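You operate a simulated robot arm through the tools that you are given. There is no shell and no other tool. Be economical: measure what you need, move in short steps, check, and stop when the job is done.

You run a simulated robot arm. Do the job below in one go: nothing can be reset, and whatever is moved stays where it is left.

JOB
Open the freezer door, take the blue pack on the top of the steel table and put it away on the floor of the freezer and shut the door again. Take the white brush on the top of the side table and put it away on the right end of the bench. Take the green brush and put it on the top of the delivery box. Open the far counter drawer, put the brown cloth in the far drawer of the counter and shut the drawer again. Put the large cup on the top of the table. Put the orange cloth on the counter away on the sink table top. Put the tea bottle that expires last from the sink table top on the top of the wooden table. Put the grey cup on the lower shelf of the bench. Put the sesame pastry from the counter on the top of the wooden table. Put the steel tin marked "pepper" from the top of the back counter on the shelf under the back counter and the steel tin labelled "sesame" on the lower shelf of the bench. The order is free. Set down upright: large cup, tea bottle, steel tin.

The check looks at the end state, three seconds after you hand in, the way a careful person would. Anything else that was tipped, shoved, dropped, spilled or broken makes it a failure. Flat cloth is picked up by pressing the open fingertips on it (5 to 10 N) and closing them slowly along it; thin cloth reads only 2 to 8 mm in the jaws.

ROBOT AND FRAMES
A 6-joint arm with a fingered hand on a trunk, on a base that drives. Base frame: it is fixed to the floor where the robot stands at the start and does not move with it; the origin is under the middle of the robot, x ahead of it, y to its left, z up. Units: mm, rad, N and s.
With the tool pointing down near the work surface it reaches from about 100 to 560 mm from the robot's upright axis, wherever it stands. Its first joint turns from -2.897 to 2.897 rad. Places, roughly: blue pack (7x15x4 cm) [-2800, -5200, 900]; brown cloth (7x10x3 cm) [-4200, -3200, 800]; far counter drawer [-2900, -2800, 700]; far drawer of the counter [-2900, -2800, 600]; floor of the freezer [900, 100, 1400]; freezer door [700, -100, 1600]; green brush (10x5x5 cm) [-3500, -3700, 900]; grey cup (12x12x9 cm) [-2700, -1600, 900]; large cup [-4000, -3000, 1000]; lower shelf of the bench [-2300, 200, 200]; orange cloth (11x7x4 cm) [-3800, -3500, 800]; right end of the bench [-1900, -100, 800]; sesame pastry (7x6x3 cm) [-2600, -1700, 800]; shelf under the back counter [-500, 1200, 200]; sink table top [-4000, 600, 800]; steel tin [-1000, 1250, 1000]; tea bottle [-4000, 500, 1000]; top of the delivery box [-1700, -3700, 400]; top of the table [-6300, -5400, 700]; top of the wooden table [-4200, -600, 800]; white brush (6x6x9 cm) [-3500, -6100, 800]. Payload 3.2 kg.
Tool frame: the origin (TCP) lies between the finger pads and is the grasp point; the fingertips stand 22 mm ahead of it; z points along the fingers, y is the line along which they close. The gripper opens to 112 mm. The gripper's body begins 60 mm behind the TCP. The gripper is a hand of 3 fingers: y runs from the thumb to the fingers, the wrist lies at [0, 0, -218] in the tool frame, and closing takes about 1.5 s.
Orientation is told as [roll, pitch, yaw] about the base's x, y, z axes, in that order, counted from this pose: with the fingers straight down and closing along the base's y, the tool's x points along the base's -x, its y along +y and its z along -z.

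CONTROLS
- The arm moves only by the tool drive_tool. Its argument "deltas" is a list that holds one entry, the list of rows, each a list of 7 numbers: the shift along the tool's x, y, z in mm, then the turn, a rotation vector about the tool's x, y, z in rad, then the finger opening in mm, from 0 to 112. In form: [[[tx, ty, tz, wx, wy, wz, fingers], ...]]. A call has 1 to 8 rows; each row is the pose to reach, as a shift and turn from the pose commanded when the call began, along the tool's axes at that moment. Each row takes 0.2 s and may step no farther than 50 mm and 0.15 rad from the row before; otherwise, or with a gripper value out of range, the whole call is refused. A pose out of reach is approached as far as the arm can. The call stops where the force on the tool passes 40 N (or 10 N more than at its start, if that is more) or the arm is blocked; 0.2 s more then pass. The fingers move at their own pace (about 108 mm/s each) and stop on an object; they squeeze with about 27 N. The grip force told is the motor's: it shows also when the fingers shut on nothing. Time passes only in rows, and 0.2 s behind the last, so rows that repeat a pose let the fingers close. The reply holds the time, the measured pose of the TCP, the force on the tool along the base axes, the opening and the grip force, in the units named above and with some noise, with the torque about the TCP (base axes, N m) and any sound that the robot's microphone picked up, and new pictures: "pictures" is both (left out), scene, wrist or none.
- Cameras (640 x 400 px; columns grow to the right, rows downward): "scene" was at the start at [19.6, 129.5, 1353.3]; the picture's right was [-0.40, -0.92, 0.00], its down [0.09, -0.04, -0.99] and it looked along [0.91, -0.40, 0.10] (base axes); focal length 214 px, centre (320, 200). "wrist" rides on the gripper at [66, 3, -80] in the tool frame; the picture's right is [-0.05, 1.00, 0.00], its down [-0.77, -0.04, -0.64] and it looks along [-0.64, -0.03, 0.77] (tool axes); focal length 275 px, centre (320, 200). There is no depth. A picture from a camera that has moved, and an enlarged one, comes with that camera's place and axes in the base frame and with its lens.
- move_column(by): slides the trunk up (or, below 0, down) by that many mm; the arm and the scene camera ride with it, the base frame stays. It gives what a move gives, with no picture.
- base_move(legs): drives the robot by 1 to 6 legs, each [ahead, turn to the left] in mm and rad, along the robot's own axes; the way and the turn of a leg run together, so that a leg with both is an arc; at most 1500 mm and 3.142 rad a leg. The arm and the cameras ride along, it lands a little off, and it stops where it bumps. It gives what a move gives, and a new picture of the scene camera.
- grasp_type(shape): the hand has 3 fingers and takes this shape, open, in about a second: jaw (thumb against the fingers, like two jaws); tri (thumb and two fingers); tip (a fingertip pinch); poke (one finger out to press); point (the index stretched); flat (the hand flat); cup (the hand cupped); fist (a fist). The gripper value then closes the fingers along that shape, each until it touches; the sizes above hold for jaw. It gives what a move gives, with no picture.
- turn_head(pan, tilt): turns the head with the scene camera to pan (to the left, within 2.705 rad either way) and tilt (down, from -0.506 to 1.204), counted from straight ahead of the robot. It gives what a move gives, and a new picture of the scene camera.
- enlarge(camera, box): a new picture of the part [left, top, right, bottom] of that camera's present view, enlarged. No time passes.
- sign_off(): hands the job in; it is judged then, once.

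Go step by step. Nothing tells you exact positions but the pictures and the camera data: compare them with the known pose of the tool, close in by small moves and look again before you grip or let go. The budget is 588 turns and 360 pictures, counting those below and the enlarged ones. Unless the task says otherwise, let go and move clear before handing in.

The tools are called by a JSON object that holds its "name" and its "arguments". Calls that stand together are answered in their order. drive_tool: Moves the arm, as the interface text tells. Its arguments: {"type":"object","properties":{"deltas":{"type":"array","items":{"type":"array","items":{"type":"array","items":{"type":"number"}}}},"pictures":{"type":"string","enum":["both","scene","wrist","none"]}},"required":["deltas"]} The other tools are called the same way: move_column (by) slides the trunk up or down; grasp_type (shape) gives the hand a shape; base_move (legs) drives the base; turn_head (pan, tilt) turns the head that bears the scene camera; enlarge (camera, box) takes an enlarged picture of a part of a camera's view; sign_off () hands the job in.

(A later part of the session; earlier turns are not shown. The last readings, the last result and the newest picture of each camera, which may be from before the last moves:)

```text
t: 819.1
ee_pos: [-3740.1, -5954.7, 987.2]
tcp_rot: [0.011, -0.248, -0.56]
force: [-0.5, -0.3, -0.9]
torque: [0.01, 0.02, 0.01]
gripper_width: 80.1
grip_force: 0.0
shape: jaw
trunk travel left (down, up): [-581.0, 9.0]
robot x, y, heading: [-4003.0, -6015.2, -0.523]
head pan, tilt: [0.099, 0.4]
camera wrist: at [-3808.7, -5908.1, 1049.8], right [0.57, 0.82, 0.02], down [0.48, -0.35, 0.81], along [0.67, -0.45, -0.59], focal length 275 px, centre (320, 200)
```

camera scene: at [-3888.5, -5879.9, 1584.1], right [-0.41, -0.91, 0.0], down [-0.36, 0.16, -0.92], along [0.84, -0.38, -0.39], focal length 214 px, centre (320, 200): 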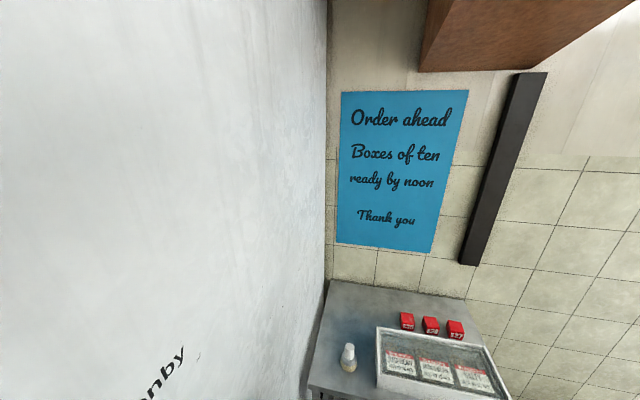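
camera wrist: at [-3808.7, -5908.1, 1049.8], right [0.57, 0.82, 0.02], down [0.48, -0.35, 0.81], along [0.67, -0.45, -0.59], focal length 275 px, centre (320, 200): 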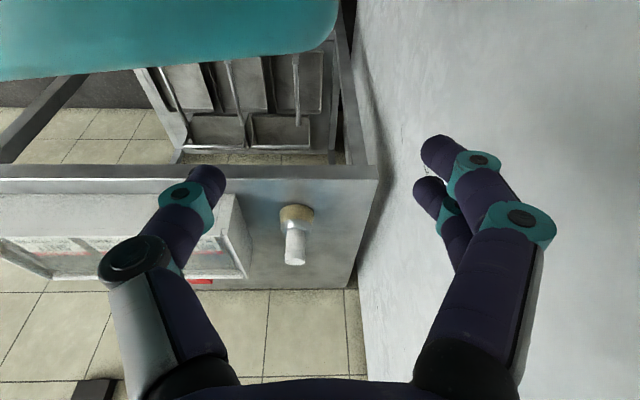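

{"name": "drive_tool", "arguments": {"deltas": [[[-43, -7, 11, 0, 0.04, 0, 80], [-86, -15, 22, 0, 0.08, 0, 80], [-129, -22, 33, 0, 0.12, 0, 80], [-172, -30, 44, 0, 0.16, 0, 80], [-216, -37, 55, 0, 0.2, 0, 80], [-259, -44, 66, 0, 0.25, 0, 80], [-259, -44, 66, 0, 0.25, 0, 70]]], "pictures": "wrist"}}

```text
t: 820.6
ee_pos: [-3663.7, -5923.8, 927.7]
tcp_rot: [-0.04, -0.196, -0.638]
force: [-16.7, -24.0, -1.5]
torque: [0.55, -0.41, 0.1]
gripper_width: 60.0
grip_force: 0.1
shape: jaw
out of reach, approached as far as the arm can: row 1, 2, 3, 4, 5, 6, 7
trunk travel left (down, up): [-581.0, 9.0]
robot x, y, heading: [-4006.1, -6015.4, -0.522]
head pan, tilt: [0.099, 0.4]
stopped in row 7: the force on the tool passed its limit at 44 N (the readings are from after the stop); the commanded pose is now the measured one
camera wrist: at [-3725.8, -5870.5, 993.3], right [0.64, 0.77, -0.03], down [0.5, -0.38, 0.78], along [0.59, -0.51, -0.63], focal length 275 px, centre (320, 200)
```

wrist: 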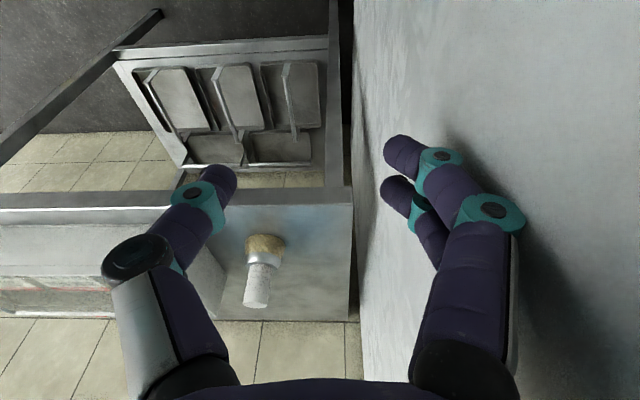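

{"name": "drive_tool", "arguments": {"deltas": [[[20, -40, 0, 0, 0, 0, 60], [40, -80, 0, 0, 0, 0, 60]]], "pictures": "none"}}

{"name": "move_column", "arguments": {"by": -220}}

{"name": "drive_tool", "arguments": {"deltas": [[[0, -10, -45, 0, 0.03, 0, 60], [0, -20, -90, 0, 0.06, 0, 60], [0, -30, -135, 0, 0.09, 0, 60], [0, -40, -180, 0, 0.12, 0, 60], [0, -50, -225, 0, 0.15, 0, 60], [0, -50, -250, 0, 0.19, 0, 60]]], "pictures": "wrist"}}

```text
t: 821.2
ee_pos: [-3734.3, -5954.0, 925.1]
tcp_rot: [-0.038, -0.195, -0.637]
force: [-0.6, -0.6, -0.6]
torque: [-0.04, -0.01, -0.04]
gripper_width: 60.2
grip_force: 0.0
shape: jaw
out of reach, approached as far as the arm can: row 2
trunk travel left (down, up): [-581.0, 9.0]
robot x, y, heading: [-4005.3, -6014.1, -0.513]
head pan, tilt: [0.099, 0.4]
```

```text
t: 823.5
ee_pos: [-3734.6, -5955.0, 704.4]
tcp_rot: [-0.036, -0.196, -0.636]
force: [0.2, 1.4, -0.2]
torque: [0.0, 0.01, 0.02]
gripper_width: 60.1
grip_force: 0.1
shape: jaw
trunk travel left (down, up): [-361.0, 229.0]
robot x, y, heading: [-4006.3, -6012.4, -0.523]
head pan, tilt: [0.099, 0.4]
```

```text
t: 824.9
ee_pos: [-3741.1, -5958.4, 730.2]
tcp_rot: [-0.035, -0.171, -0.641]
force: [0.0, -0.1, 0.0]
torque: [-0.02, 0.0, 0.0]
gripper_width: 60.3
grip_force: 0.1
shape: jaw
out of reach, approached as far as the arm can: row 1, 2, 3, 4, 5, 6
trunk travel left (down, up): [-361.0, 229.0]
robot x, y, heading: [-4007.6, -6015.8, -0.527]
head pan, tilt: [0.099, 0.4]
camera wrist: at [-3802.1, -5906.3, 797.3], right [0.64, 0.77, -0.03], down [0.51, -0.4, 0.76], along [0.57, -0.5, -0.65], focal length 275 px, centre (320, 200)
```

wrist: 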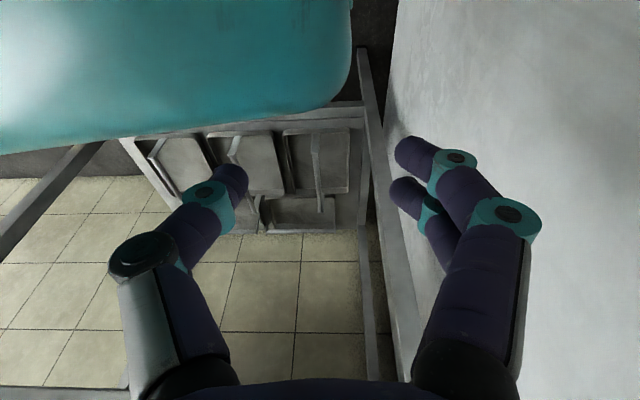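

{"name": "base_move", "arguments": {"legs": [[-280, 0]]}}

{"name": "drive_tool", "arguments": {"deltas": [[[-40, -20, 0, 0, 0.03, 0, 60], [-80, -40, 0, 0, 0.06, 0, 60], [-120, -60, 0, 0, 0.09, 0, 60], [-160, -80, 0, 0, 0.12, 0, 60], [-200, -90, 0, 0, 0.15, 0, 60], [-230, -90, 0, 0, 0.17, 0, 60]]], "pictures": "none"}}

```text
t: 826.9
ee_pos: [-3987.7, -5816.7, 730.3]
tcp_rot: [-0.036, -0.173, -0.63]
force: [-0.9, -0.1, 0.0]
torque: [0.03, 0.01, 0.01]
gripper_width: 60.5
grip_force: 0.0
shape: jaw
trunk travel left (down, up): [-361.0, 229.0]
robot x, y, heading: [-4249.0, -5875.7, -0.513]
head pan, tilt: [0.099, 0.4]
camera scene: at [-4134.6, -5739.6, 1364.1], right [-0.4, -0.92, 0.0], down [-0.36, 0.16, -0.92], along [0.84, -0.37, -0.39], focal length 214 px, centre (320, 200)
```

scene: 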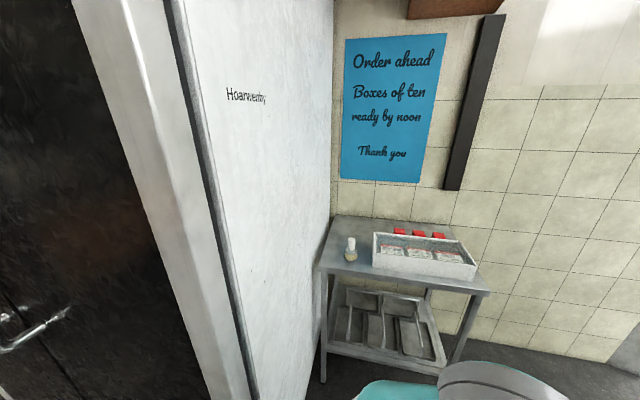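

```text
t: 828.2
ee_pos: [-3985.0, -5824.8, 725.2]
tcp_rot: [-0.048, -0.164, -0.669]
force: [0.2, -0.8, 0.0]
torque: [0.01, -0.01, 0.0]
gripper_width: 60.3
grip_force: 0.1
shape: jaw
out of reach, approached as far as the arm can: row 1, 2, 3, 4, 5, 6
trunk travel left (down, up): [-361.0, 229.0]
robot x, y, heading: [-4248.1, -5871.7, -0.516]
head pan, tilt: [0.099, 0.4]
```

{"name": "drive_tool", "arguments": {"deltas": [[[-35, 0, -20, 0, -0.12, 0, 60], [-70, 0, -40, 0, -0.24, 0, 60], [-105, 0, -60, 0, -0.36, 0, 60], [-140, 0, -80, 0, -0.48, 0, 60], [-175, 0, -100, 0, -0.6, 0, 60], [-210, 0, -120, 0, -0.72, 0, 60], [-245, 0, -140, 0, -0.84, 0, 60], [-280, 0, -160, 0, -0.96, 0, 60]]], "pictures": "none"}}

```text
t: 830.0
ee_pos: [-3775.9, -5985.2, 925.8]
tcp_rot: [-0.111, -1.122, -0.574]
force: [0.4, -0.2, 0.6]
torque: [0.0, -0.02, 0.01]
gripper_width: 60.2
grip_force: 0.0
shape: jaw
trunk travel left (down, up): [-361.0, 229.0]
robot x, y, heading: [-4247.0, -5872.3, -0.508]
head pan, tilt: [0.099, 0.4]
```

{"name": "drive_tool", "arguments": {"deltas": [[[10, 0, 0, -0.05, 0.1, 0, 60], [20, 0, 0, -0.1, 0.2, 0, 60], [20, 0, 0, -0.1, 0.2, 0, 60]]], "pictures": "wrist"}}

```text
t: 830.9
ee_pos: [-3783.6, -5980.2, 907.1]
tcp_rot: [0.006, -0.919, -0.598]
force: [-0.7, 0.3, -0.3]
torque: [0.03, -0.01, 0.0]
gripper_width: 60.1
grip_force: 0.1
shape: jaw
trunk travel left (down, up): [-361.0, 229.0]
robot x, y, heading: [-4251.2, -5875.1, -0.514]
head pan, tilt: [0.099, 0.4]
camera wrist: at [-3867.4, -5920.7, 902.5], right [0.58, 0.81, 0.04], down [-0.05, -0.01, 1.0], along [0.81, -0.58, 0.04], focal length 275 px, centre (320, 200)
```

wrist: 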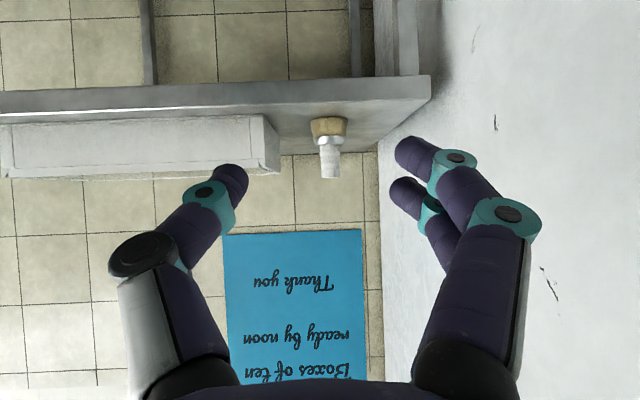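

{"name": "base_move", "arguments": {"legs": [[180, 0]]}}

{"name": "drive_tool", "arguments": {"deltas": [[[-5, -3, 25, 0, 0, 0, 70], [-9, -5, 45, 0, 0, 0, 70]]], "pictures": "wrist"}}

```text
t: 832.4
ee_pos: [-3623.3, -6071.8, 907.1]
tcp_rot: [0.007, -0.92, -0.598]
force: [-0.1, 0.7, -0.6]
torque: [-0.02, 0.0, -0.01]
gripper_width: 60.2
grip_force: 0.2
shape: jaw
trunk travel left (down, up): [-361.0, 229.0]
robot x, y, heading: [-4090.8, -5962.0, -0.516]
head pan, tilt: [0.099, 0.4]
camera scene: at [-3975.7, -5829.6, 1364.1], right [-0.4, -0.91, 0.0], down [-0.36, 0.16, -0.92], along [0.84, -0.37, -0.39], focal length 214 px, centre (320, 200)
```

scene: 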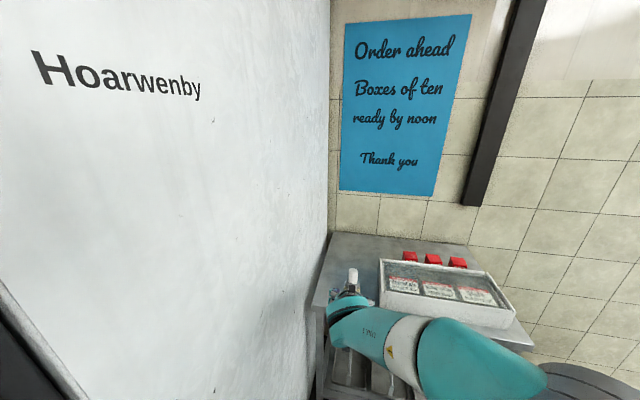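

```text
t: 833.0
ee_pos: [-3592.7, -6099.3, 887.3]
tcp_rot: [0.005, -0.919, -0.598]
force: [0.2, -0.2, -0.3]
torque: [-0.01, 0.02, -0.02]
gripper_width: 69.5
grip_force: 0.1
shape: jaw
trunk travel left (down, up): [-361.0, 229.0]
robot x, y, heading: [-4089.2, -5960.3, -0.513]
head pan, tilt: [0.099, 0.4]
camera wrist: at [-3677.1, -6038.1, 882.6], right [0.58, 0.81, 0.04], down [-0.05, -0.01, 1.0], along [0.81, -0.58, 0.04], focal length 275 px, centre (320, 200)
```

wrist: 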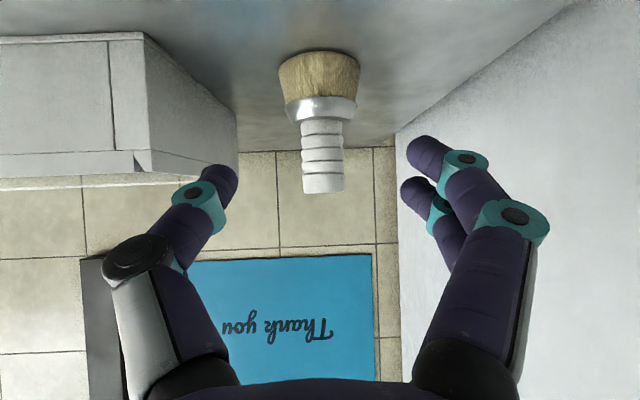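

{"name": "drive_tool", "arguments": {"deltas": [[[-2, 0, 34, 0, 0, 0, 70], [-5, 1, 66, 0, 0, 0, 70], [-5, 1, 66, 0, 0, 0, 45], [-5, 1, 66, 0, 0, 0, 25], [-5, 1, 66, 0, 0, 0, 5], [-5, 1, 66, 0, 0, 0, 0], [-5, 1, 66, 0, 0, 0, 0]]], "pictures": "wrist"}}

```text
t: 834.6
ee_pos: [-3545.8, -6127.2, 850.3]
tcp_rot: [0.007, -0.919, -0.599]
force: [0.0, 0.3, -0.2]
torque: [0.0, 0.0, -0.02]
gripper_width: 0.1
grip_force: 26.5
shape: jaw
trunk travel left (down, up): [-361.0, 229.0]
robot x, y, heading: [-4089.3, -5963.7, -0.514]
head pan, tilt: [0.099, 0.4]
camera wrist: at [-3631.2, -6066.2, 846.2], right [0.58, 0.81, 0.04], down [-0.05, -0.01, 1.0], along [0.81, -0.58, 0.04], focal length 275 px, centre (320, 200)
```

wrist: 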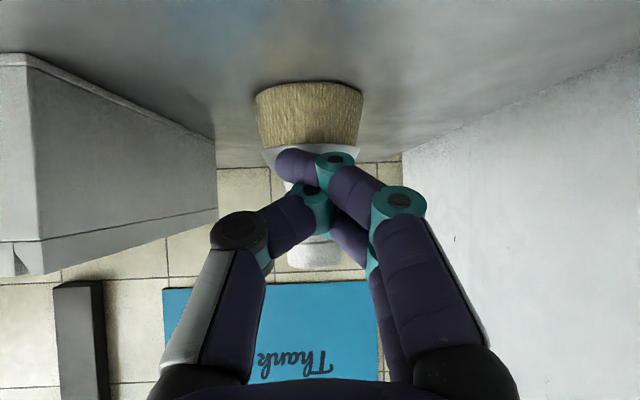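

{"name": "drive_tool", "arguments": {"deltas": [[[0, 0, -15, 0, 0, 0, 40], [0, 0, -15, 0, 0, 0, 70], [0, 0, -15, 0, 0, 0, 75], [-8, -1, 0, 0, 0, 0, 75], [-17, -1, 22, 0, 0, 0, 75]]], "pictures": "wrist"}}

```text
t: 835.8
ee_pos: [-3523.7, -6144.2, 849.9]
tcp_rot: [0.007, -0.92, -0.599]
force: [-0.2, -0.5, -0.9]
torque: [-0.01, 0.03, 0.0]
gripper_width: 74.7
grip_force: 0.0
shape: jaw
trunk travel left (down, up): [-361.0, 229.0]
robot x, y, heading: [-4089.3, -5959.8, -0.515]
head pan, tilt: [0.099, 0.4]
camera wrist: at [-3608.2, -6083.6, 846.2], right [0.58, 0.81, 0.04], down [-0.05, -0.01, 1.0], along [0.81, -0.58, 0.04], focal length 275 px, centre (320, 200)
```

wrist: 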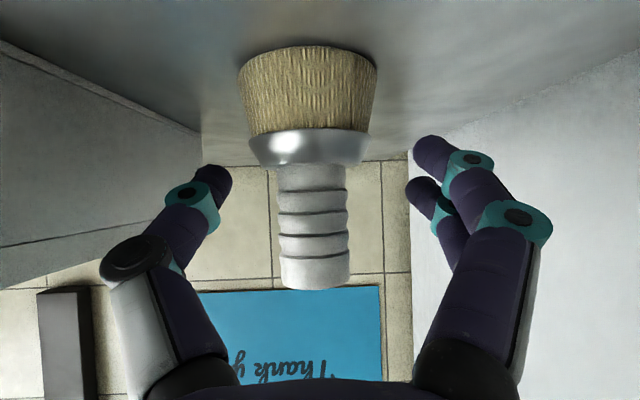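

{"name": "drive_tool", "arguments": {"deltas": [[[-9, -4, 12, 0, 0, 0, 75], [-9, -4, 12, 0, 0, 0, 50], [-9, -4, 12, 0, 0, 0, 30], [-9, -4, 12, 0, 0, 0, 10], [-9, -4, 12, 0, 0, 0, 0], [-9, -4, 12, 0, 0, 0, 0]]], "pictures": "wrist"}}

```text
t: 837.2
ee_pos: [-3511.9, -6156.3, 850.0]
tcp_rot: [0.005, -0.919, -0.6]
force: [0.5, -0.2, 0.4]
torque: [-0.02, -0.01, 0.03]
gripper_width: 0.1
grip_force: 26.8
shape: jaw
trunk travel left (down, up): [-361.0, 229.0]
robot x, y, heading: [-4088.2, -5964.9, -0.513]
head pan, tilt: [0.099, 0.4]
camera wrist: at [-3598.0, -6095.7, 846.1], right [0.58, 0.81, 0.04], down [-0.05, -0.01, 1.0], along [0.81, -0.58, 0.04], focal length 275 px, centre (320, 200)
```

wrist: 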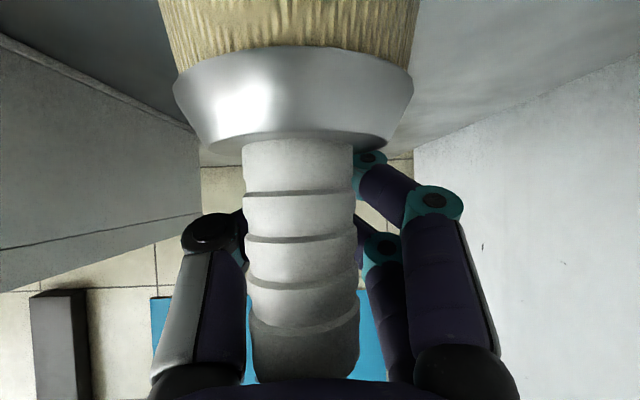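

{"name": "drive_tool", "arguments": {"deltas": [[[0, 0, 0, 0, 0, 0, 40], [0, 0, 0, 0, 0, 0, 75], [0, 0, 0, 0, 0, 0, 75], [9, 0, -12, 0, 0, 0, 75], [18, 0, -23, 0, 0, 0, 75], [18, 0, -23, 0, 0, 0, 75]]], "pictures": "wrist"}}

```text
t: 838.6
ee_pos: [-3538.2, -6139.7, 850.5]
tcp_rot: [0.005, -0.918, -0.6]
force: [-0.2, -1.1, 0.4]
torque: [0.01, -0.01, 0.04]
gripper_width: 74.7
grip_force: 0.0
shape: jaw
trunk travel left (down, up): [-361.0, 229.0]
robot x, y, heading: [-4091.1, -5966.5, -0.522]
head pan, tilt: [0.099, 0.4]
camera wrist: at [-3622.7, -6079.6, 846.4], right [0.58, 0.81, 0.04], down [-0.05, -0.01, 1.0], along [0.81, -0.58, 0.04], focal length 275 px, centre (320, 200)
```

wrist: 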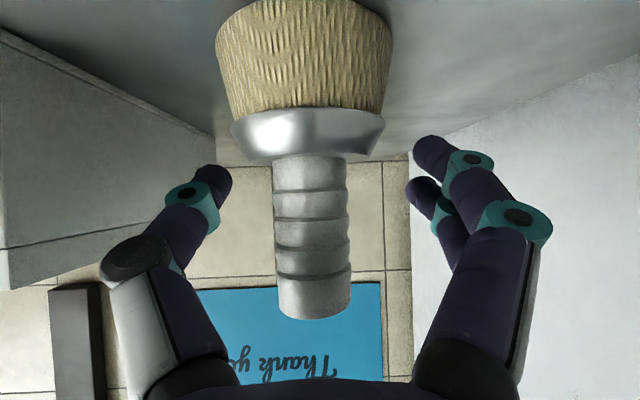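

{"name": "drive_tool", "arguments": {"deltas": [[[9, -2, -12, 0, 0, 0, 75], [18, -3, -24, 0, 0, 0, 75], [18, -3, -24, 0, 0, 0, 50], [18, -3, -24, 0, 0, 0, 30], [18, -3, -24, 0, 0, 0, 10], [18, -3, -24, 0, 0, 0, 0], [18, -3, -24, 0, 0, 0, 0]]], "pictures": "wrist"}}

```text
t: 840.2
ee_pos: [-3564.8, -6126.0, 851.7]
tcp_rot: [0.005, -0.922, -0.597]
force: [0.8, 0.8, 10.0]
torque: [-0.21, 0.08, 0.0]
gripper_width: 25.5
grip_force: 26.8
shape: jaw
trunk travel left (down, up): [-361.0, 229.0]
robot x, y, heading: [-4092.2, -5962.4, -0.51]
head pan, tilt: [0.099, 0.4]
camera wrist: at [-3649.4, -6066.3, 847.1], right [0.58, 0.81, 0.04], down [-0.06, -0.01, 1.0], along [0.81, -0.58, 0.04], focal length 275 px, centre (320, 200)
```

wrist: 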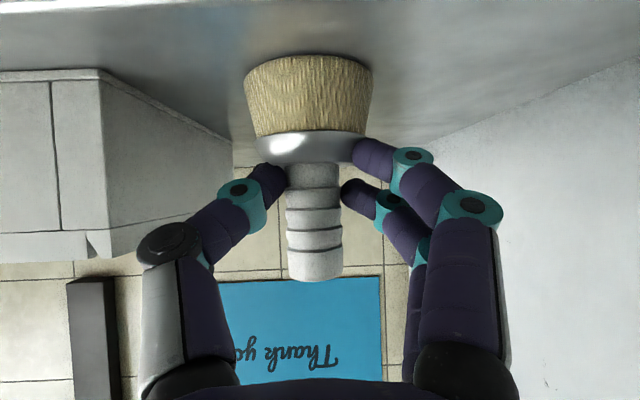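

{"name": "drive_tool", "arguments": {"deltas": [[[-8, 0, -6, 0, 0, 0, 0], [-24, 0, -19, 0, 0, 0, 0], [-47, 0, -37, 0, 0, 0, 0], [-78, 0, -62, 0, 0, 0, 0]]], "pictures": "wrist"}}

```text
t: 841.2
ee_pos: [-3573.1, -6115.2, 921.7]
tcp_rot: [0.011, -0.933, -0.605]
force: [0.4, 0.3, -0.6]
torque: [0.01, -0.01, 0.0]
gripper_width: 18.4
grip_force: 26.7
shape: jaw
out of reach, approached as far as the arm can: row 4
trunk travel left (down, up): [-361.0, 229.0]
robot x, y, heading: [-4092.8, -5962.3, -0.512]
head pan, tilt: [0.099, 0.4]
camera wrist: at [-3657.7, -6054.8, 916.8], right [0.58, 0.81, 0.04], down [-0.07, -0.01, 1.0], along [0.81, -0.59, 0.05], focal length 275 px, centre (320, 200)
```

wrist: 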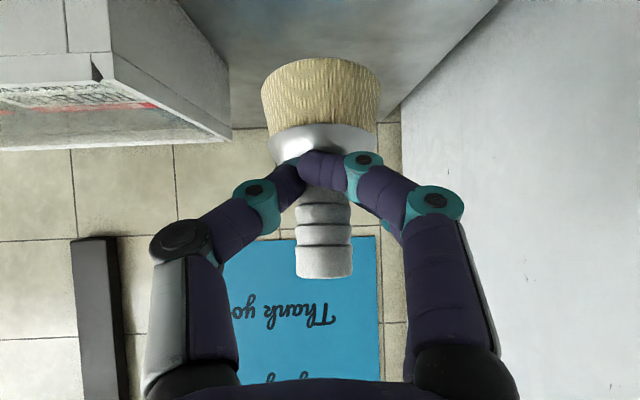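

Brush is held. I back well clear of the fridge and carry it toward the bench in stages, checking the grip.

{"name": "base_move", "arguments": {"legs": [[-520, 0], [0, 1.357], [1000, 0]]}}

{"name": "drive_tool", "arguments": {"deltas": [[[0, 0, 0, 0, 0, 0, 0]]], "pictures": "wrist"}}

```text
t: 852.3
ee_pos: [-3580.0, -4509.9, 922.4]
tcp_rot: [0.009, -0.934, 0.727]
force: [0.7, 0.0, -0.9]
torque: [-0.02, -0.01, -0.01]
gripper_width: 17.3
grip_force: 27.1
shape: jaw
trunk travel left (down, up): [-361.0, 229.0]
robot x, y, heading: [-3849.1, -4975.7, 0.815]
head pan, tilt: [0.099, 0.4]
camera scene: at [-3954.9, -4833.1, 1364.1], right [0.79, -0.61, 0.0], down [-0.24, -0.31, -0.92], along [0.56, 0.73, -0.39], focal length 214 px, centre (320, 200)
```

scene: 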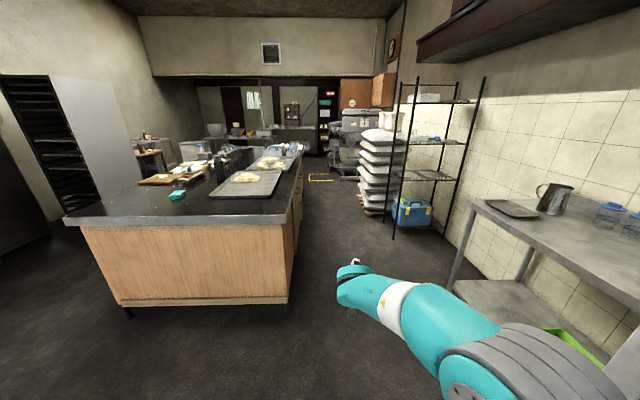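

```text
t: 852.7
ee_pos: [-3580.6, -4507.7, 922.7]
tcp_rot: [0.01, -0.934, 0.728]
force: [-0.6, 0.3, -0.7]
torque: [-0.02, 0.02, 0.02]
gripper_width: 17.1
grip_force: 27.4
shape: jaw
trunk travel left (down, up): [-361.0, 229.0]
robot x, y, heading: [-3851.0, -4974.5, 0.816]
head pan, tilt: [0.099, 0.4]
camera wrist: at [-3659.6, -4575.9, 916.6], right [-0.65, 0.76, 0.04], down [-0.01, -0.07, 1.0], along [0.76, 0.65, 0.05], focal length 275 px, centre (320, 200)
```

wrist: 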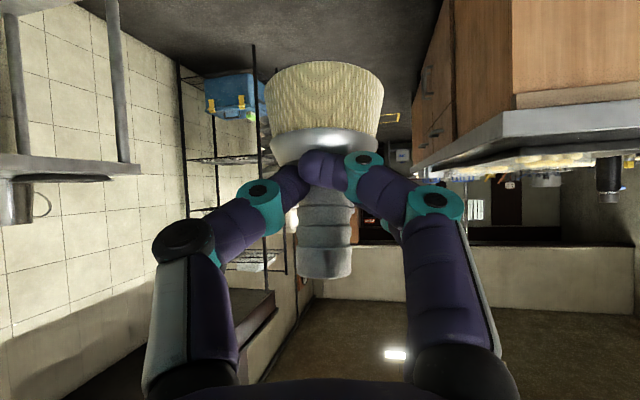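

The grip on the brush is only at the tips, so I set it on the counter corner nearby to regrip it deeper.

{"name": "base_move", "arguments": {"legs": [[0, 0.57], [770, 0], [0, -0.4]]}}

{"name": "drive_tool", "arguments": {"deltas": [[[0, 0, 0, 0, 0, 0, 0]]], "pictures": "wrist"}}

```text
t: 859.6
ee_pos: [-3526.4, -3717.5, 922.7]
tcp_rot: [0.009, -0.935, 0.906]
force: [1.3, 0.9, -0.6]
torque: [0.0, 0.06, -0.02]
gripper_width: 17.1
grip_force: 26.7
shape: jaw
trunk travel left (down, up): [-361.0, 229.0]
robot x, y, heading: [-3712.1, -4224.0, 0.989]
head pan, tilt: [0.099, 0.4]
camera scene: at [-3838.6, -4102.8, 1364.2], right [0.89, -0.46, 0.0], down [-0.18, -0.35, -0.92], along [0.42, 0.82, -0.39], focal length 214 px, centre (320, 200)
```

scene: 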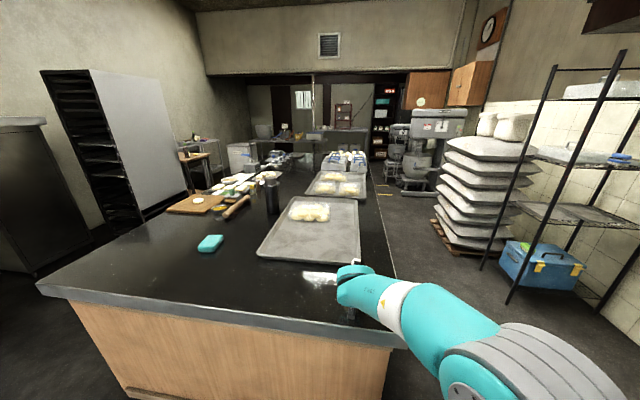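

```text
t: 860.0
ee_pos: [-3525.3, -3716.7, 921.8]
tcp_rot: [0.011, -0.932, 0.905]
force: [0.0, 0.4, -0.8]
torque: [-0.02, 0.04, 0.02]
gripper_width: 17.1
grip_force: 27.2
shape: jaw
trunk travel left (down, up): [-361.0, 229.0]
robot x, y, heading: [-3711.0, -4224.3, 0.992]
head pan, tilt: [0.099, 0.4]
camera wrist: at [-3593.2, -3797.3, 916.6], right [-0.77, 0.63, 0.04], down [0.0, -0.07, 1.0], along [0.63, 0.77, 0.05], focal length 275 px, centre (320, 200)
```

wrist: 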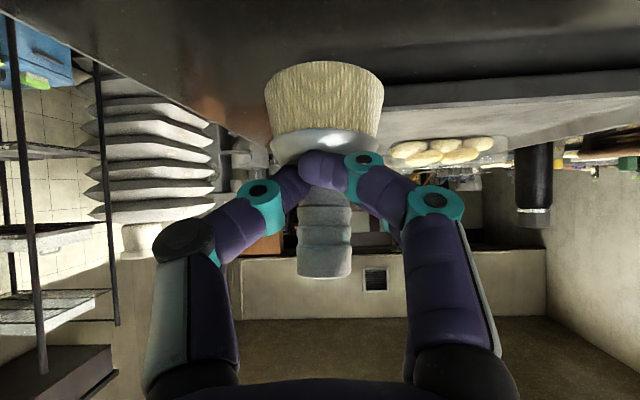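

{"name": "drive_tool", "arguments": {"deltas": [[[8, 0, 6, 0, 0, 0, 0], [13, 0, 9.6, 0, 0, 0, 0], [16, 0, 12, 0, 0, 0, 0], [19, 0, 14.4, 0, 0, 0, 0], [22, 0, 16.8, 0, 0, 0, 0], [25, 0, 19, 0, 0, 0, 0]]], "pictures": "none"}}

```text
t: 861.4
ee_pos: [-3526.1, -3717.0, 890.6]
tcp_rot: [0.008, -0.933, 0.906]
force: [-0.2, 0.4, -1.0]
torque: [0.02, 0.01, 0.0]
gripper_width: 17.3
grip_force: 26.7
shape: jaw
trunk travel left (down, up): [-361.0, 229.0]
robot x, y, heading: [-3712.4, -4226.4, 0.999]
head pan, tilt: [0.099, 0.4]
```

{"name": "drive_tool", "arguments": {"deltas": [[[2.4, 0, 1.8, 0, 0, 0, 0], [4.8, 0, 3.6, 0, 0, 0, 0], [7.2, 0, 5.4, 0, 0, 0, 0], [9.6, 0, 7.2, 0, 0, 0, 0], [12, 0, 9, 0, 0, 0, 0], [14.4, 0, 10.8, 0, 0, 0, 0]]], "pictures": "wrist"}}

```text
t: 862.8
ee_pos: [-3526.1, -3717.2, 872.0]
tcp_rot: [0.01, -0.931, 0.905]
force: [-0.1, -0.3, 0.0]
torque: [0.01, 0.03, -0.04]
gripper_width: 12.8
grip_force: 26.4
shape: jaw
trunk travel left (down, up): [-361.0, 229.0]
robot x, y, heading: [-3705.8, -4222.0, 0.998]
head pan, tilt: [0.099, 0.4]
camera wrist: at [-3592.4, -3797.2, 867.0], right [-0.77, 0.63, 0.04], down [0.0, -0.07, 1.0], along [0.63, 0.77, 0.05], focal length 275 px, centre (320, 200)
```

wrist: 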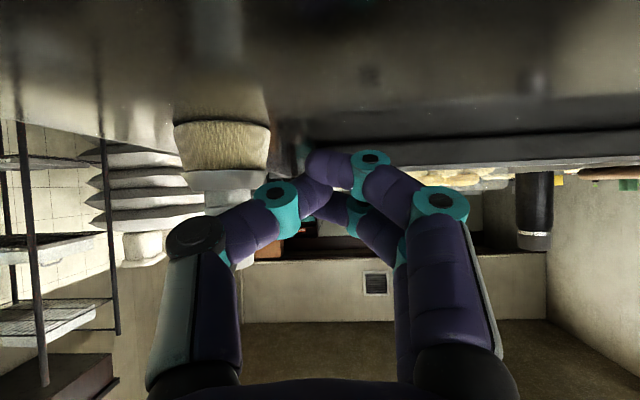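

{"name": "drive_tool", "arguments": {"deltas": [[[0, 10, -30, 0, 0, 0, 0], [0, 10, -70, 0, 0, 0, 0], [0, 0, -100, 0, 0, 0, 60], [0, 0, -100, 0, 0, 0, 60]]], "pictures": "wrist"}}

```text
t: 863.8
ee_pos: [-3576.6, -3780.1, 932.2]
tcp_rot: [0.009, -0.935, 0.905]
force: [0.1, -0.6, 0.2]
torque: [-0.04, 0.02, 0.03]
gripper_width: 59.4
grip_force: 0.0
shape: jaw
trunk travel left (down, up): [-361.0, 229.0]
robot x, y, heading: [-3709.3, -4221.1, 0.994]
head pan, tilt: [0.099, 0.4]
camera wrist: at [-3642.5, -3860.2, 926.7], right [-0.77, 0.63, 0.04], down [0.0, -0.07, 1.0], along [0.63, 0.77, 0.05], focal length 275 px, centre (320, 200)
```

wrist: 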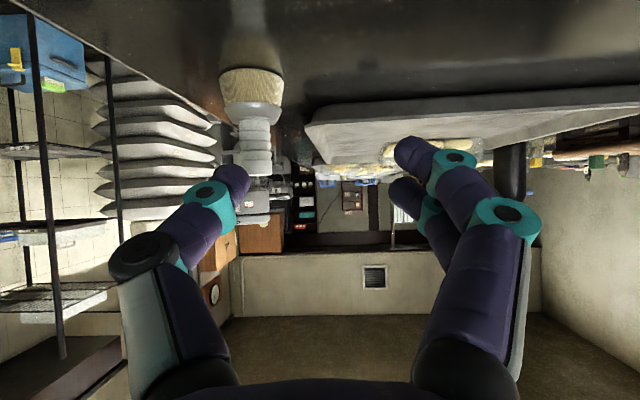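

The brush stands upright on the counter. I'll regrip it from above with the tool straight down.

{"name": "base_move", "arguments": {"legs": [[80, 0]]}}

{"name": "drive_tool", "arguments": {"deltas": [[[-20, 0, -15, 0, 0, 0, 60], [-45, 0, -25, 0, 0.13, 0, 60], [-52, -11, -20, 0, 0.26, 0, 60], [-58, -22, -14, 0, 0.4, 0, 60], [-64, -33, -9, 0, 0.53, 0, 60], [-70, -44, -4, 0, 0.67, 0, 60], [-76, -55, 1, 0, 0.8, 0, 60], [-78, -66, 5, 0, 0.935, 0, 60]]], "pictures": "wrist"}}

```text
t: 864.9
ee_pos: [-3532.8, -3711.6, 931.6]
tcp_rot: [0.009, -0.933, 0.906]
force: [-0.2, 0.1, -0.2]
torque: [0.0, -0.01, 0.02]
gripper_width: 59.7
grip_force: 0.1
shape: jaw
trunk travel left (down, up): [-361.0, 229.0]
robot x, y, heading: [-3660.1, -4155.1, 0.995]
head pan, tilt: [0.099, 0.4]
camera scene: at [-3794.6, -4035.0, 1364.1], right [0.89, -0.46, 0.0], down [-0.18, -0.35, -0.92], along [0.42, 0.82, -0.39], focal length 214 px, centre (320, 200)
```

scene: 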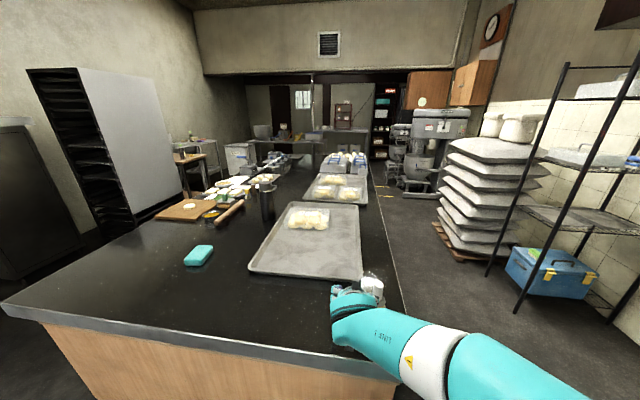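

```text
t: 866.6
ee_pos: [-3679.2, -3793.6, 829.2]
tcp_rot: [-0.007, -0.392, 0.85]
force: [-0.2, 0.3, 0.0]
torque: [0.01, 0.01, 0.02]
gripper_width: 59.6
grip_force: 0.1
shape: jaw
out of reach, approached as far as the arm can: row 2, 3, 4, 5, 6, 7, 8
trunk travel left (down, up): [-361.0, 229.0]
robot x, y, heading: [-3663.3, -4152.6, 0.991]
head pan, tilt: [0.099, 0.4]
camera wrist: at [-3742.6, -3859.9, 878.8], right [-0.72, 0.69, 0.01], down [0.33, 0.33, 0.88], along [0.61, 0.64, -0.47], focal length 275 px, centre (320, 200)
```

wrist: 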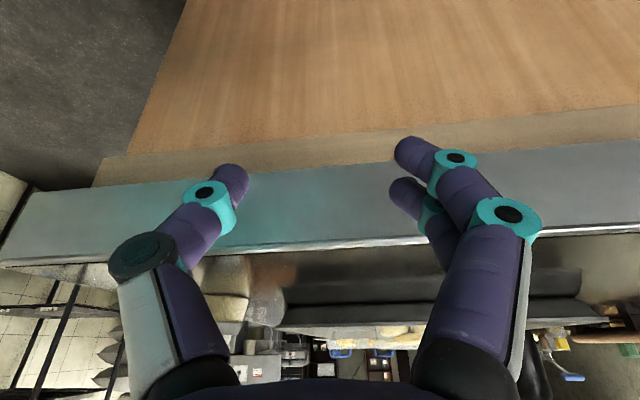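

{"name": "move_column", "arguments": {"by": 200}}

{"name": "drive_tool", "arguments": {"deltas": [[[-30, -20, 0, 0, 0.13, 0, 60], [-60, -40, 5, 0, 0.26, 0, 60], [-90, -60, 15, 0, 0.39, 0, 60], [-120, -80, 20, 0, 0.39, 0, 60], [-150, -100, 25, 0, 0.39, 0, 60]]], "pictures": "wrist"}}

```text
t: 868.8
ee_pos: [-3678.7, -3793.3, 1030.4]
tcp_rot: [-0.004, -0.391, 0.849]
force: [0.5, -0.4, 0.3]
torque: [0.02, -0.02, -0.02]
gripper_width: 59.8
grip_force: 0.0
shape: jaw
trunk travel left (down, up): [-561.0, 29.0]
robot x, y, heading: [-3663.7, -4158.0, 0.994]
head pan, tilt: [0.099, 0.4]
```

```text
t: 870.0
ee_pos: [-3698.3, -3830.3, 935.6]
tcp_rot: [-0.024, -0.212, 0.789]
force: [-0.7, 1.2, 0.3]
torque: [0.02, -0.03, 0.01]
gripper_width: 59.8
grip_force: 0.2
shape: jaw
out of reach, approached as far as the arm can: row 1, 2, 3, 4, 5
trunk travel left (down, up): [-561.0, 29.0]
robot x, y, heading: [-3667.9, -4155.8, 0.991]
head pan, tilt: [0.099, 0.4]
camera wrist: at [-3759.0, -3885.5, 1000.0], right [-0.67, 0.74, -0.01], down [0.45, 0.42, 0.78], along [0.59, 0.52, -0.62], focal length 275 px, centre (320, 200)
```

wrist: 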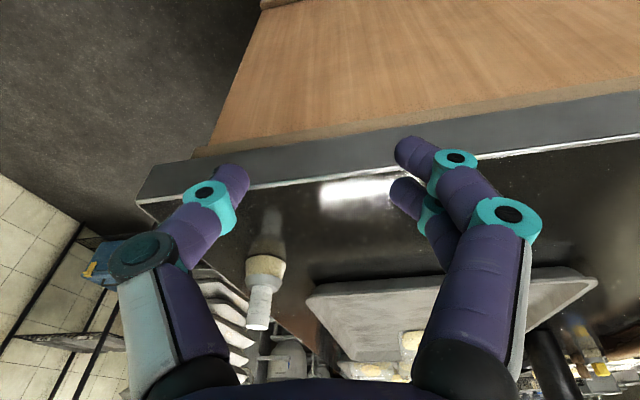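

{"name": "drive_tool", "arguments": {"deltas": [[[-35, 0, -20, 0, -0.12, 0, 60], [-70, 0, -40, 0, -0.24, 0, 60], [-105, 0, -60, 0, -0.36, 0, 60], [-140, 0, -80, 0, -0.48, 0, 60], [-175, 0, -100, 0, -0.6, 0, 60], [-210, 0, -120, 0, -0.7, 0, 60]]], "pictures": "none"}}

```text
t: 871.4
ee_pos: [-3575.4, -3706.7, 1100.3]
tcp_rot: [-0.037, -0.914, 0.814]
force: [-0.6, 0.1, -0.2]
torque: [-0.01, 0.01, 0.0]
gripper_width: 59.8
grip_force: 0.1
shape: jaw
trunk travel left (down, up): [-561.0, 29.0]
robot x, y, heading: [-3663.6, -4156.1, 0.997]
head pan, tilt: [0.099, 0.4]
```

{"name": "drive_tool", "arguments": {"deltas": [[[0, -14, 12, 0, 0.13, 0, 60], [2, -28, 25, 0, 0.26, 0, 60], [5, -42, 40, 0, 0.39, 0, 60], [10, -56, 58, 0, 0.52, 0, 60], [16, -70, 78, 0, 0.65, 0, 60], [23, -84, 100, 0, 0.78, 0, 60], [30, -96, 124, 0, 0.914, 0, 60], [30, -96, 124, 0, 0.914, 0, 60]]], "pictures": "wrist"}}

```text
t: 873.2
ee_pos: [-3551.6, -3794.7, 875.7]
tcp_rot: [-0.02, -0.26, 0.771]
force: [-0.6, 0.8, -0.5]
torque: [-0.01, 0.0, 0.0]
gripper_width: 59.5
grip_force: 0.0
shape: jaw
out of reach, approached as far as the arm can: row 2, 3, 4, 5, 6, 7, 8
trunk travel left (down, up): [-561.0, 29.0]
robot x, y, heading: [-3668.4, -4155.6, 0.997]
head pan, tilt: [0.099, 0.4]
camera wrist: at [-3616.4, -3851.1, 936.8], right [-0.66, 0.75, -0.01], down [0.43, 0.39, 0.81], along [0.61, 0.53, -0.58], focal length 275 px, centre (320, 200)
```

wrist: 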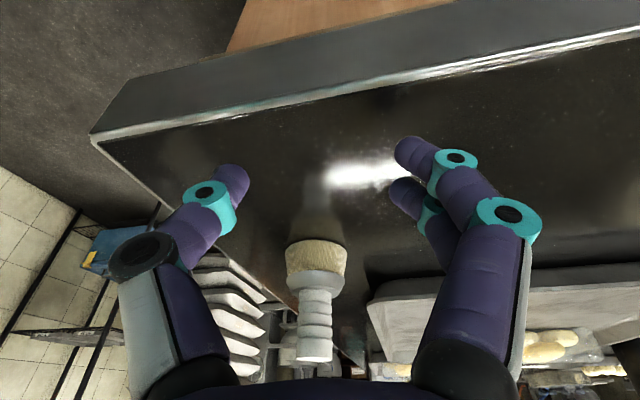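

{"name": "drive_tool", "arguments": {"deltas": [[[-40, 0, -25, 0, 0, 0, 60], [-80, 0, -50, 0, 0, 0, 60], [-120, 0, -75, 0, 0.06, 0, 60], [-150, -5, -85, 0, 0.13, 0, 60], [-165, -10, -85, 0, 0.2, 0, 60], [-165, -10, -85, 0, 0.26, 0, 60]]], "pictures": "wrist"}}

```text
t: 874.6
ee_pos: [-3512.7, -3822.5, 853.9]
tcp_rot: [-0.014, -0.204, 0.764]
force: [1.7, 4.0, 16.3]
torque: [0.49, 0.55, -0.23]
gripper_width: 61.1
grip_force: 0.0
shape: jaw
out of reach, approached as far as the arm can: row 1, 2, 3, 4, 5, 6
trunk travel left (down, up): [-561.0, 29.0]
robot x, y, heading: [-3668.1, -4151.9, 0.991]
head pan, tilt: [0.099, 0.4]
camera wrist: at [-3573.8, -3875.4, 919.0], right [-0.66, 0.75, 0.0], down [0.47, 0.41, 0.78], along [0.59, 0.51, -0.63], focal length 275 px, centre (320, 200)
```

wrist: 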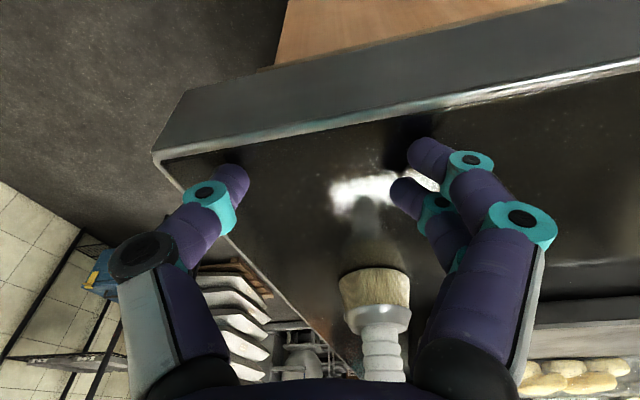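

{"name": "drive_tool", "arguments": {"deltas": [[[-25, 0, -40, 0, -0.12, 0, 60], [-50, 0, -75, 0, -0.24, 0, 60], [-80, 0, -105, 0, -0.36, 0, 60], [-110, 0, -135, 0, -0.48, 0, 60], [-140, 0, -165, 0, -0.6, 0, 60], [-170, 0, -195, 0, -0.7, 0, 60]]], "pictures": "none"}}

```text
t: 876.0
ee_pos: [-3430.3, -3730.3, 1074.9]
tcp_rot: [-0.021, -0.903, 0.781]
force: [1.0, -0.1, -0.2]
torque: [0.0, -0.03, 0.0]
gripper_width: 59.6
grip_force: 0.0
shape: jaw
trunk travel left (down, up): [-561.0, 29.0]
robot x, y, heading: [-3665.0, -4153.7, 0.993]
head pan, tilt: [0.099, 0.4]
```

{"name": "drive_tool", "arguments": {"deltas": [[[8, 4, 4, 0, 0.15, 0, 60], [18, 8, 9, 0, 0.3, 0, 60], [29, 12, 15, 0, 0.45, 0, 60], [40, 16, 23, 0, 0.6, 0, 60], [51, 20, 33, 0, 0.75, 0, 60], [61, 25, 44, 0, 0.9, 0, 60], [61, 25, 44, 0, 0.9, 0, 60]]], "pictures": "wrist"}}

```text
t: 877.6
ee_pos: [-3505.8, -3822.0, 859.1]
tcp_rot: [-0.007, -0.222, 0.76]
force: [-0.7, 0.2, -0.1]
torque: [0.01, -0.03, 0.01]
gripper_width: 60.0
grip_force: 0.0
shape: jaw
out of reach, approached as far as the arm can: row 1, 2, 3, 4, 5, 6, 7
trunk travel left (down, up): [-561.0, 29.0]
robot x, y, heading: [-3663.3, -4152.6, 0.993]
head pan, tilt: [0.099, 0.4]
camera wrist: at [-3567.6, -3874.4, 923.1], right [-0.65, 0.76, 0.0], down [0.47, 0.4, 0.79], along [0.6, 0.52, -0.61], focal length 275 px, centre (320, 200)
```

wrist: 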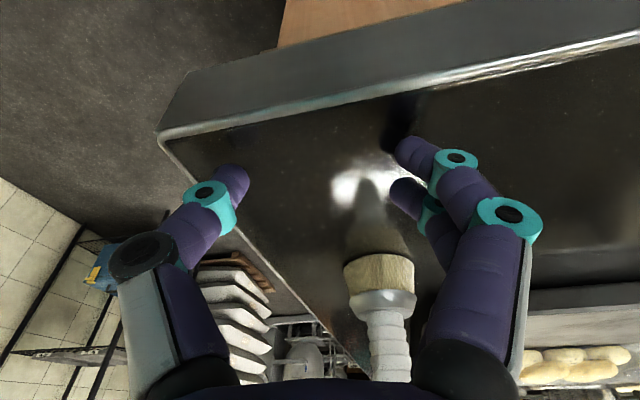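

{"name": "turn_head", "arguments": {"pan": -0.5, "tilt": 0.9}}

```text
t: 878.6
ee_pos: [-3504.4, -3819.5, 860.0]
tcp_rot: [-0.007, -0.223, 0.757]
force: [0.4, -0.8, -0.1]
torque: [0.01, -0.01, -0.03]
gripper_width: 60.1
grip_force: 0.0
shape: jaw
trunk travel left (down, up): [-561.0, 29.0]
robot x, y, heading: [-3664.4, -4156.0, 0.997]
head pan, tilt: [-0.499, 0.901]
camera scene: at [-3770.7, -4081.4, 1521.2], right [0.48, -0.88, 0.0], down [-0.69, -0.37, -0.62], along [0.55, 0.3, -0.78], focal length 214 px, centre (320, 200)
```

scene: 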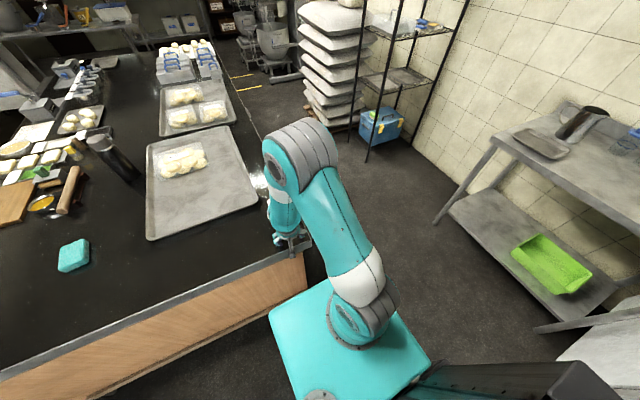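

Tool-down isn't reachable from this arm posture, so I return to the tilted posture and take the brush with a better-centred side grip.

{"name": "drive_tool", "arguments": {"deltas": [[[-25, 0, -40, 0, -0.12, 0, 75], [-50, 0, -75, 0, -0.24, 0, 75], [-80, 0, -105, 0, -0.36, 0, 75], [-110, 0, -135, 0, -0.48, 0, 75], [-140, 0, -165, 0, -0.6, 0, 75], [-170, 0, -195, 0, -0.7, 0, 75]]], "pictures": "none"}}

{"name": "base_move", "arguments": {"legs": [[-100, 0]]}}

{"name": "move_column", "arguments": {"by": -150}}

{"name": "drive_tool", "arguments": {"deltas": [[[0, 0, 0, 0, 0, 0, 75]]], "pictures": "wrist"}}

```text
t: 880.0
ee_pos: [-3418.6, -3736.3, 1089.1]
tcp_rot: [-0.012, -0.923, 0.766]
force: [-0.9, 0.6, 0.4]
torque: [-0.01, -0.01, 0.05]
gripper_width: 74.6
grip_force: 0.0
shape: jaw
trunk travel left (down, up): [-561.0, 29.0]
robot x, y, heading: [-3667.5, -4152.5, 0.993]
head pan, tilt: [-0.499, 0.901]
```

```text
t: 881.2
ee_pos: [-3475.3, -3822.8, 1089.2]
tcp_rot: [-0.01, -0.922, 0.765]
force: [-1.0, -0.6, 0.1]
torque: [0.0, 0.02, -0.02]
gripper_width: 74.6
grip_force: 0.2
shape: jaw
trunk travel left (down, up): [-561.0, 29.0]
robot x, y, heading: [-3717.8, -4241.1, 0.994]
head pan, tilt: [-0.499, 0.901]
camera scene: at [-3826.4, -4167.1, 1521.1], right [0.47, -0.88, 0.0], down [-0.69, -0.37, -0.62], along [0.55, 0.3, -0.78], focal length 214 px, centre (320, 200)
```

scene: 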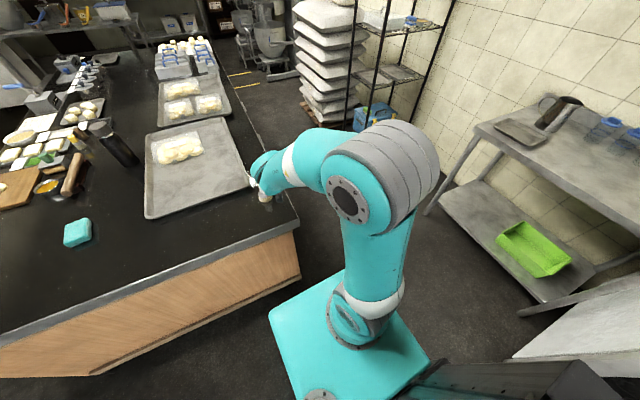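

```text
t: 882.9
ee_pos: [-3473.7, -3821.7, 938.9]
tcp_rot: [-0.01, -0.923, 0.765]
force: [0.5, 0.6, -0.6]
torque: [0.0, -0.02, 0.0]
gripper_width: 74.7
grip_force: 0.1
shape: jaw
trunk travel left (down, up): [-411.0, 179.0]
robot x, y, heading: [-3719.6, -4238.3, 0.99]
head pan, tilt: [-0.499, 0.901]
```

```text
t: 883.3
ee_pos: [-3473.1, -3820.6, 938.7]
tcp_rot: [-0.01, -0.921, 0.767]
force: [0.4, 0.0, -0.2]
torque: [-0.04, 0.01, -0.02]
gripper_width: 74.7
grip_force: 0.0
shape: jaw
trunk travel left (down, up): [-411.0, 179.0]
robot x, y, heading: [-3716.7, -4241.3, 0.994]
head pan, tilt: [-0.499, 0.901]
camera wrist: at [-3551.7, -3890.5, 933.9], right [-0.67, 0.75, 0.03], down [-0.01, -0.05, 1.0], along [0.75, 0.66, 0.04], focal length 275 px, centre (320, 200)
```

wrist: 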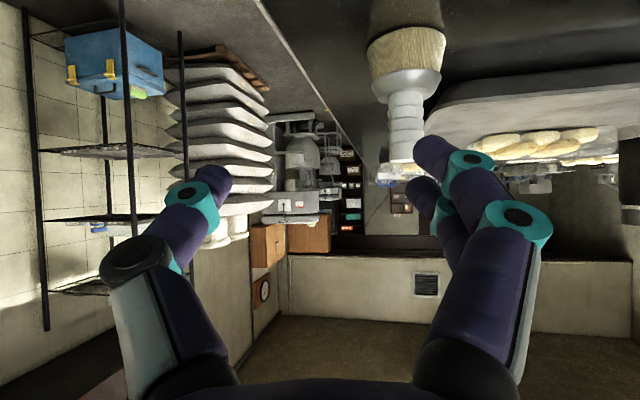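

{"name": "drive_tool", "arguments": {"deltas": [[[0, 32, 0, 0, 0, 0, 75], [0, 64, 0, 0, 0, 0, 75], [-7, 64, 35, 0, 0, 0, 75], [-13, 64, 68, 0, 0, 0, 75], [-16, 64, 85, 0, 0, 0, 75]]], "pictures": "wrist"}}

```text
t: 884.5
ee_pos: [-3460.7, -3722.4, 899.2]
tcp_rot: [-0.01, -0.922, 0.765]
force: [0.5, -0.3, -0.2]
torque: [0.0, -0.01, 0.0]
gripper_width: 74.7
grip_force: 0.1
shape: jaw
trunk travel left (down, up): [-411.0, 179.0]
robot x, y, heading: [-3717.9, -4239.6, 0.991]
head pan, tilt: [-0.499, 0.901]
camera wrist: at [-3539.1, -3791.0, 895.5], right [-0.67, 0.75, 0.03], down [-0.01, -0.05, 1.0], along [0.75, 0.67, 0.04], focal length 275 px, centre (320, 200)
```

wrist: 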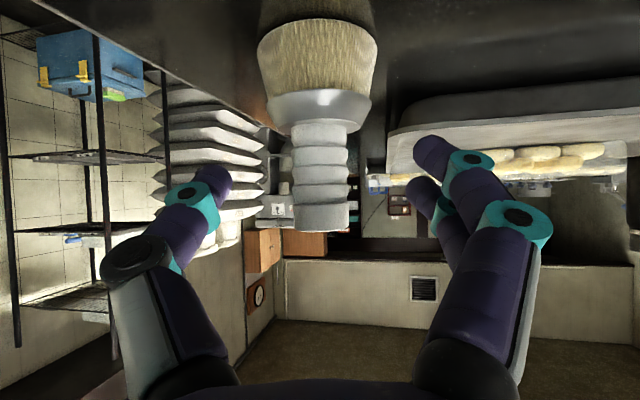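

{"name": "drive_tool", "arguments": {"deltas": [[[-7, 0, 19.6, 0, 0, 0, 75], [-7, 0, 19.6, 0, 0, 0, 50], [-7, 0, 19.6, 0, 0, 0, 30], [-7, 0, 19.6, 0, 0, 0, 10], [-7, 0, 19.6, 0, 0, 0, 0], [-7, 0, 19.6, 0, 0, 0, 0]]], "pictures": "wrist"}}

```text
t: 885.9
ee_pos: [-3448.0, -3709.2, 894.4]
tcp_rot: [-0.009, -0.921, 0.767]
force: [0.8, -1.1, 1.1]
torque: [-0.01, 0.01, 0.02]
gripper_width: 22.5
grip_force: 27.4
shape: jaw
trunk travel left (down, up): [-411.0, 179.0]
robot x, y, heading: [-3720.7, -4238.5, 0.99]
head pan, tilt: [-0.499, 0.901]
camera wrist: at [-3524.9, -3778.5, 889.4], right [-0.67, 0.75, 0.03], down [-0.01, -0.05, 1.0], along [0.75, 0.66, 0.04], focal length 275 px, centre (320, 200)
```

wrist: 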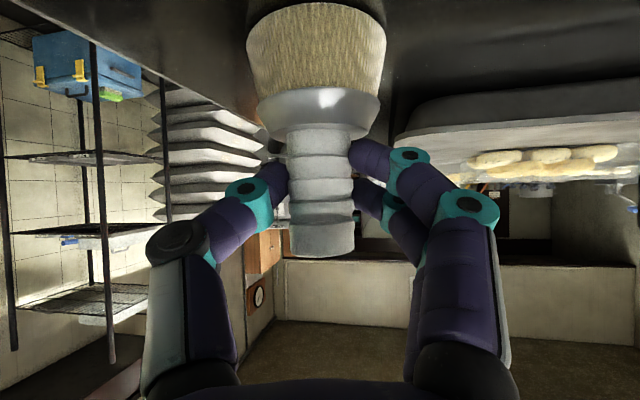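

{"name": "drive_tool", "arguments": {"deltas": [[[-8, 0, -6, 0, 0, 0, 0], [-24, 0, -18, 0, 0, 0, 0], [-44, 0, -33, 0, 0, 0, 0], [-68, 0, -52, 0, 0, 0, 0]]], "pictures": "wrist"}}

```text
t: 886.9
ee_pos: [-3456.9, -3716.3, 955.9]
tcp_rot: [-0.006, -0.936, 0.761]
force: [-0.2, 0.0, -0.7]
torque: [0.02, 0.01, 0.01]
gripper_width: 22.3
grip_force: 26.9
shape: jaw
out of reach, approached as far as the arm can: row 3, 4
trunk travel left (down, up): [-411.0, 179.0]
robot x, y, heading: [-3720.8, -4238.5, 0.998]
head pan, tilt: [-0.499, 0.901]
camera wrist: at [-3535.2, -3785.6, 949.5], right [-0.66, 0.75, 0.03], down [-0.02, -0.06, 1.0], along [0.75, 0.66, 0.05], focal length 275 px, centre (320, 200)
```

wrist: 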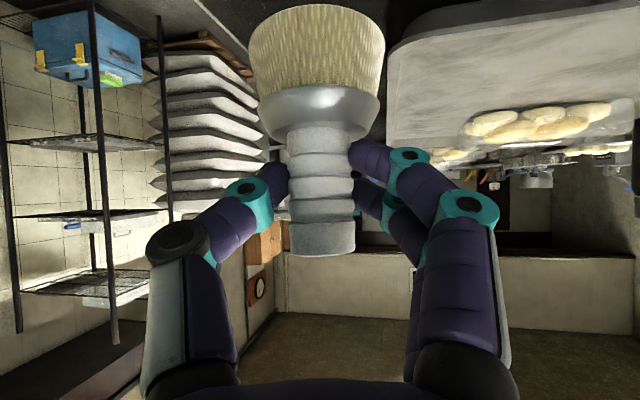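

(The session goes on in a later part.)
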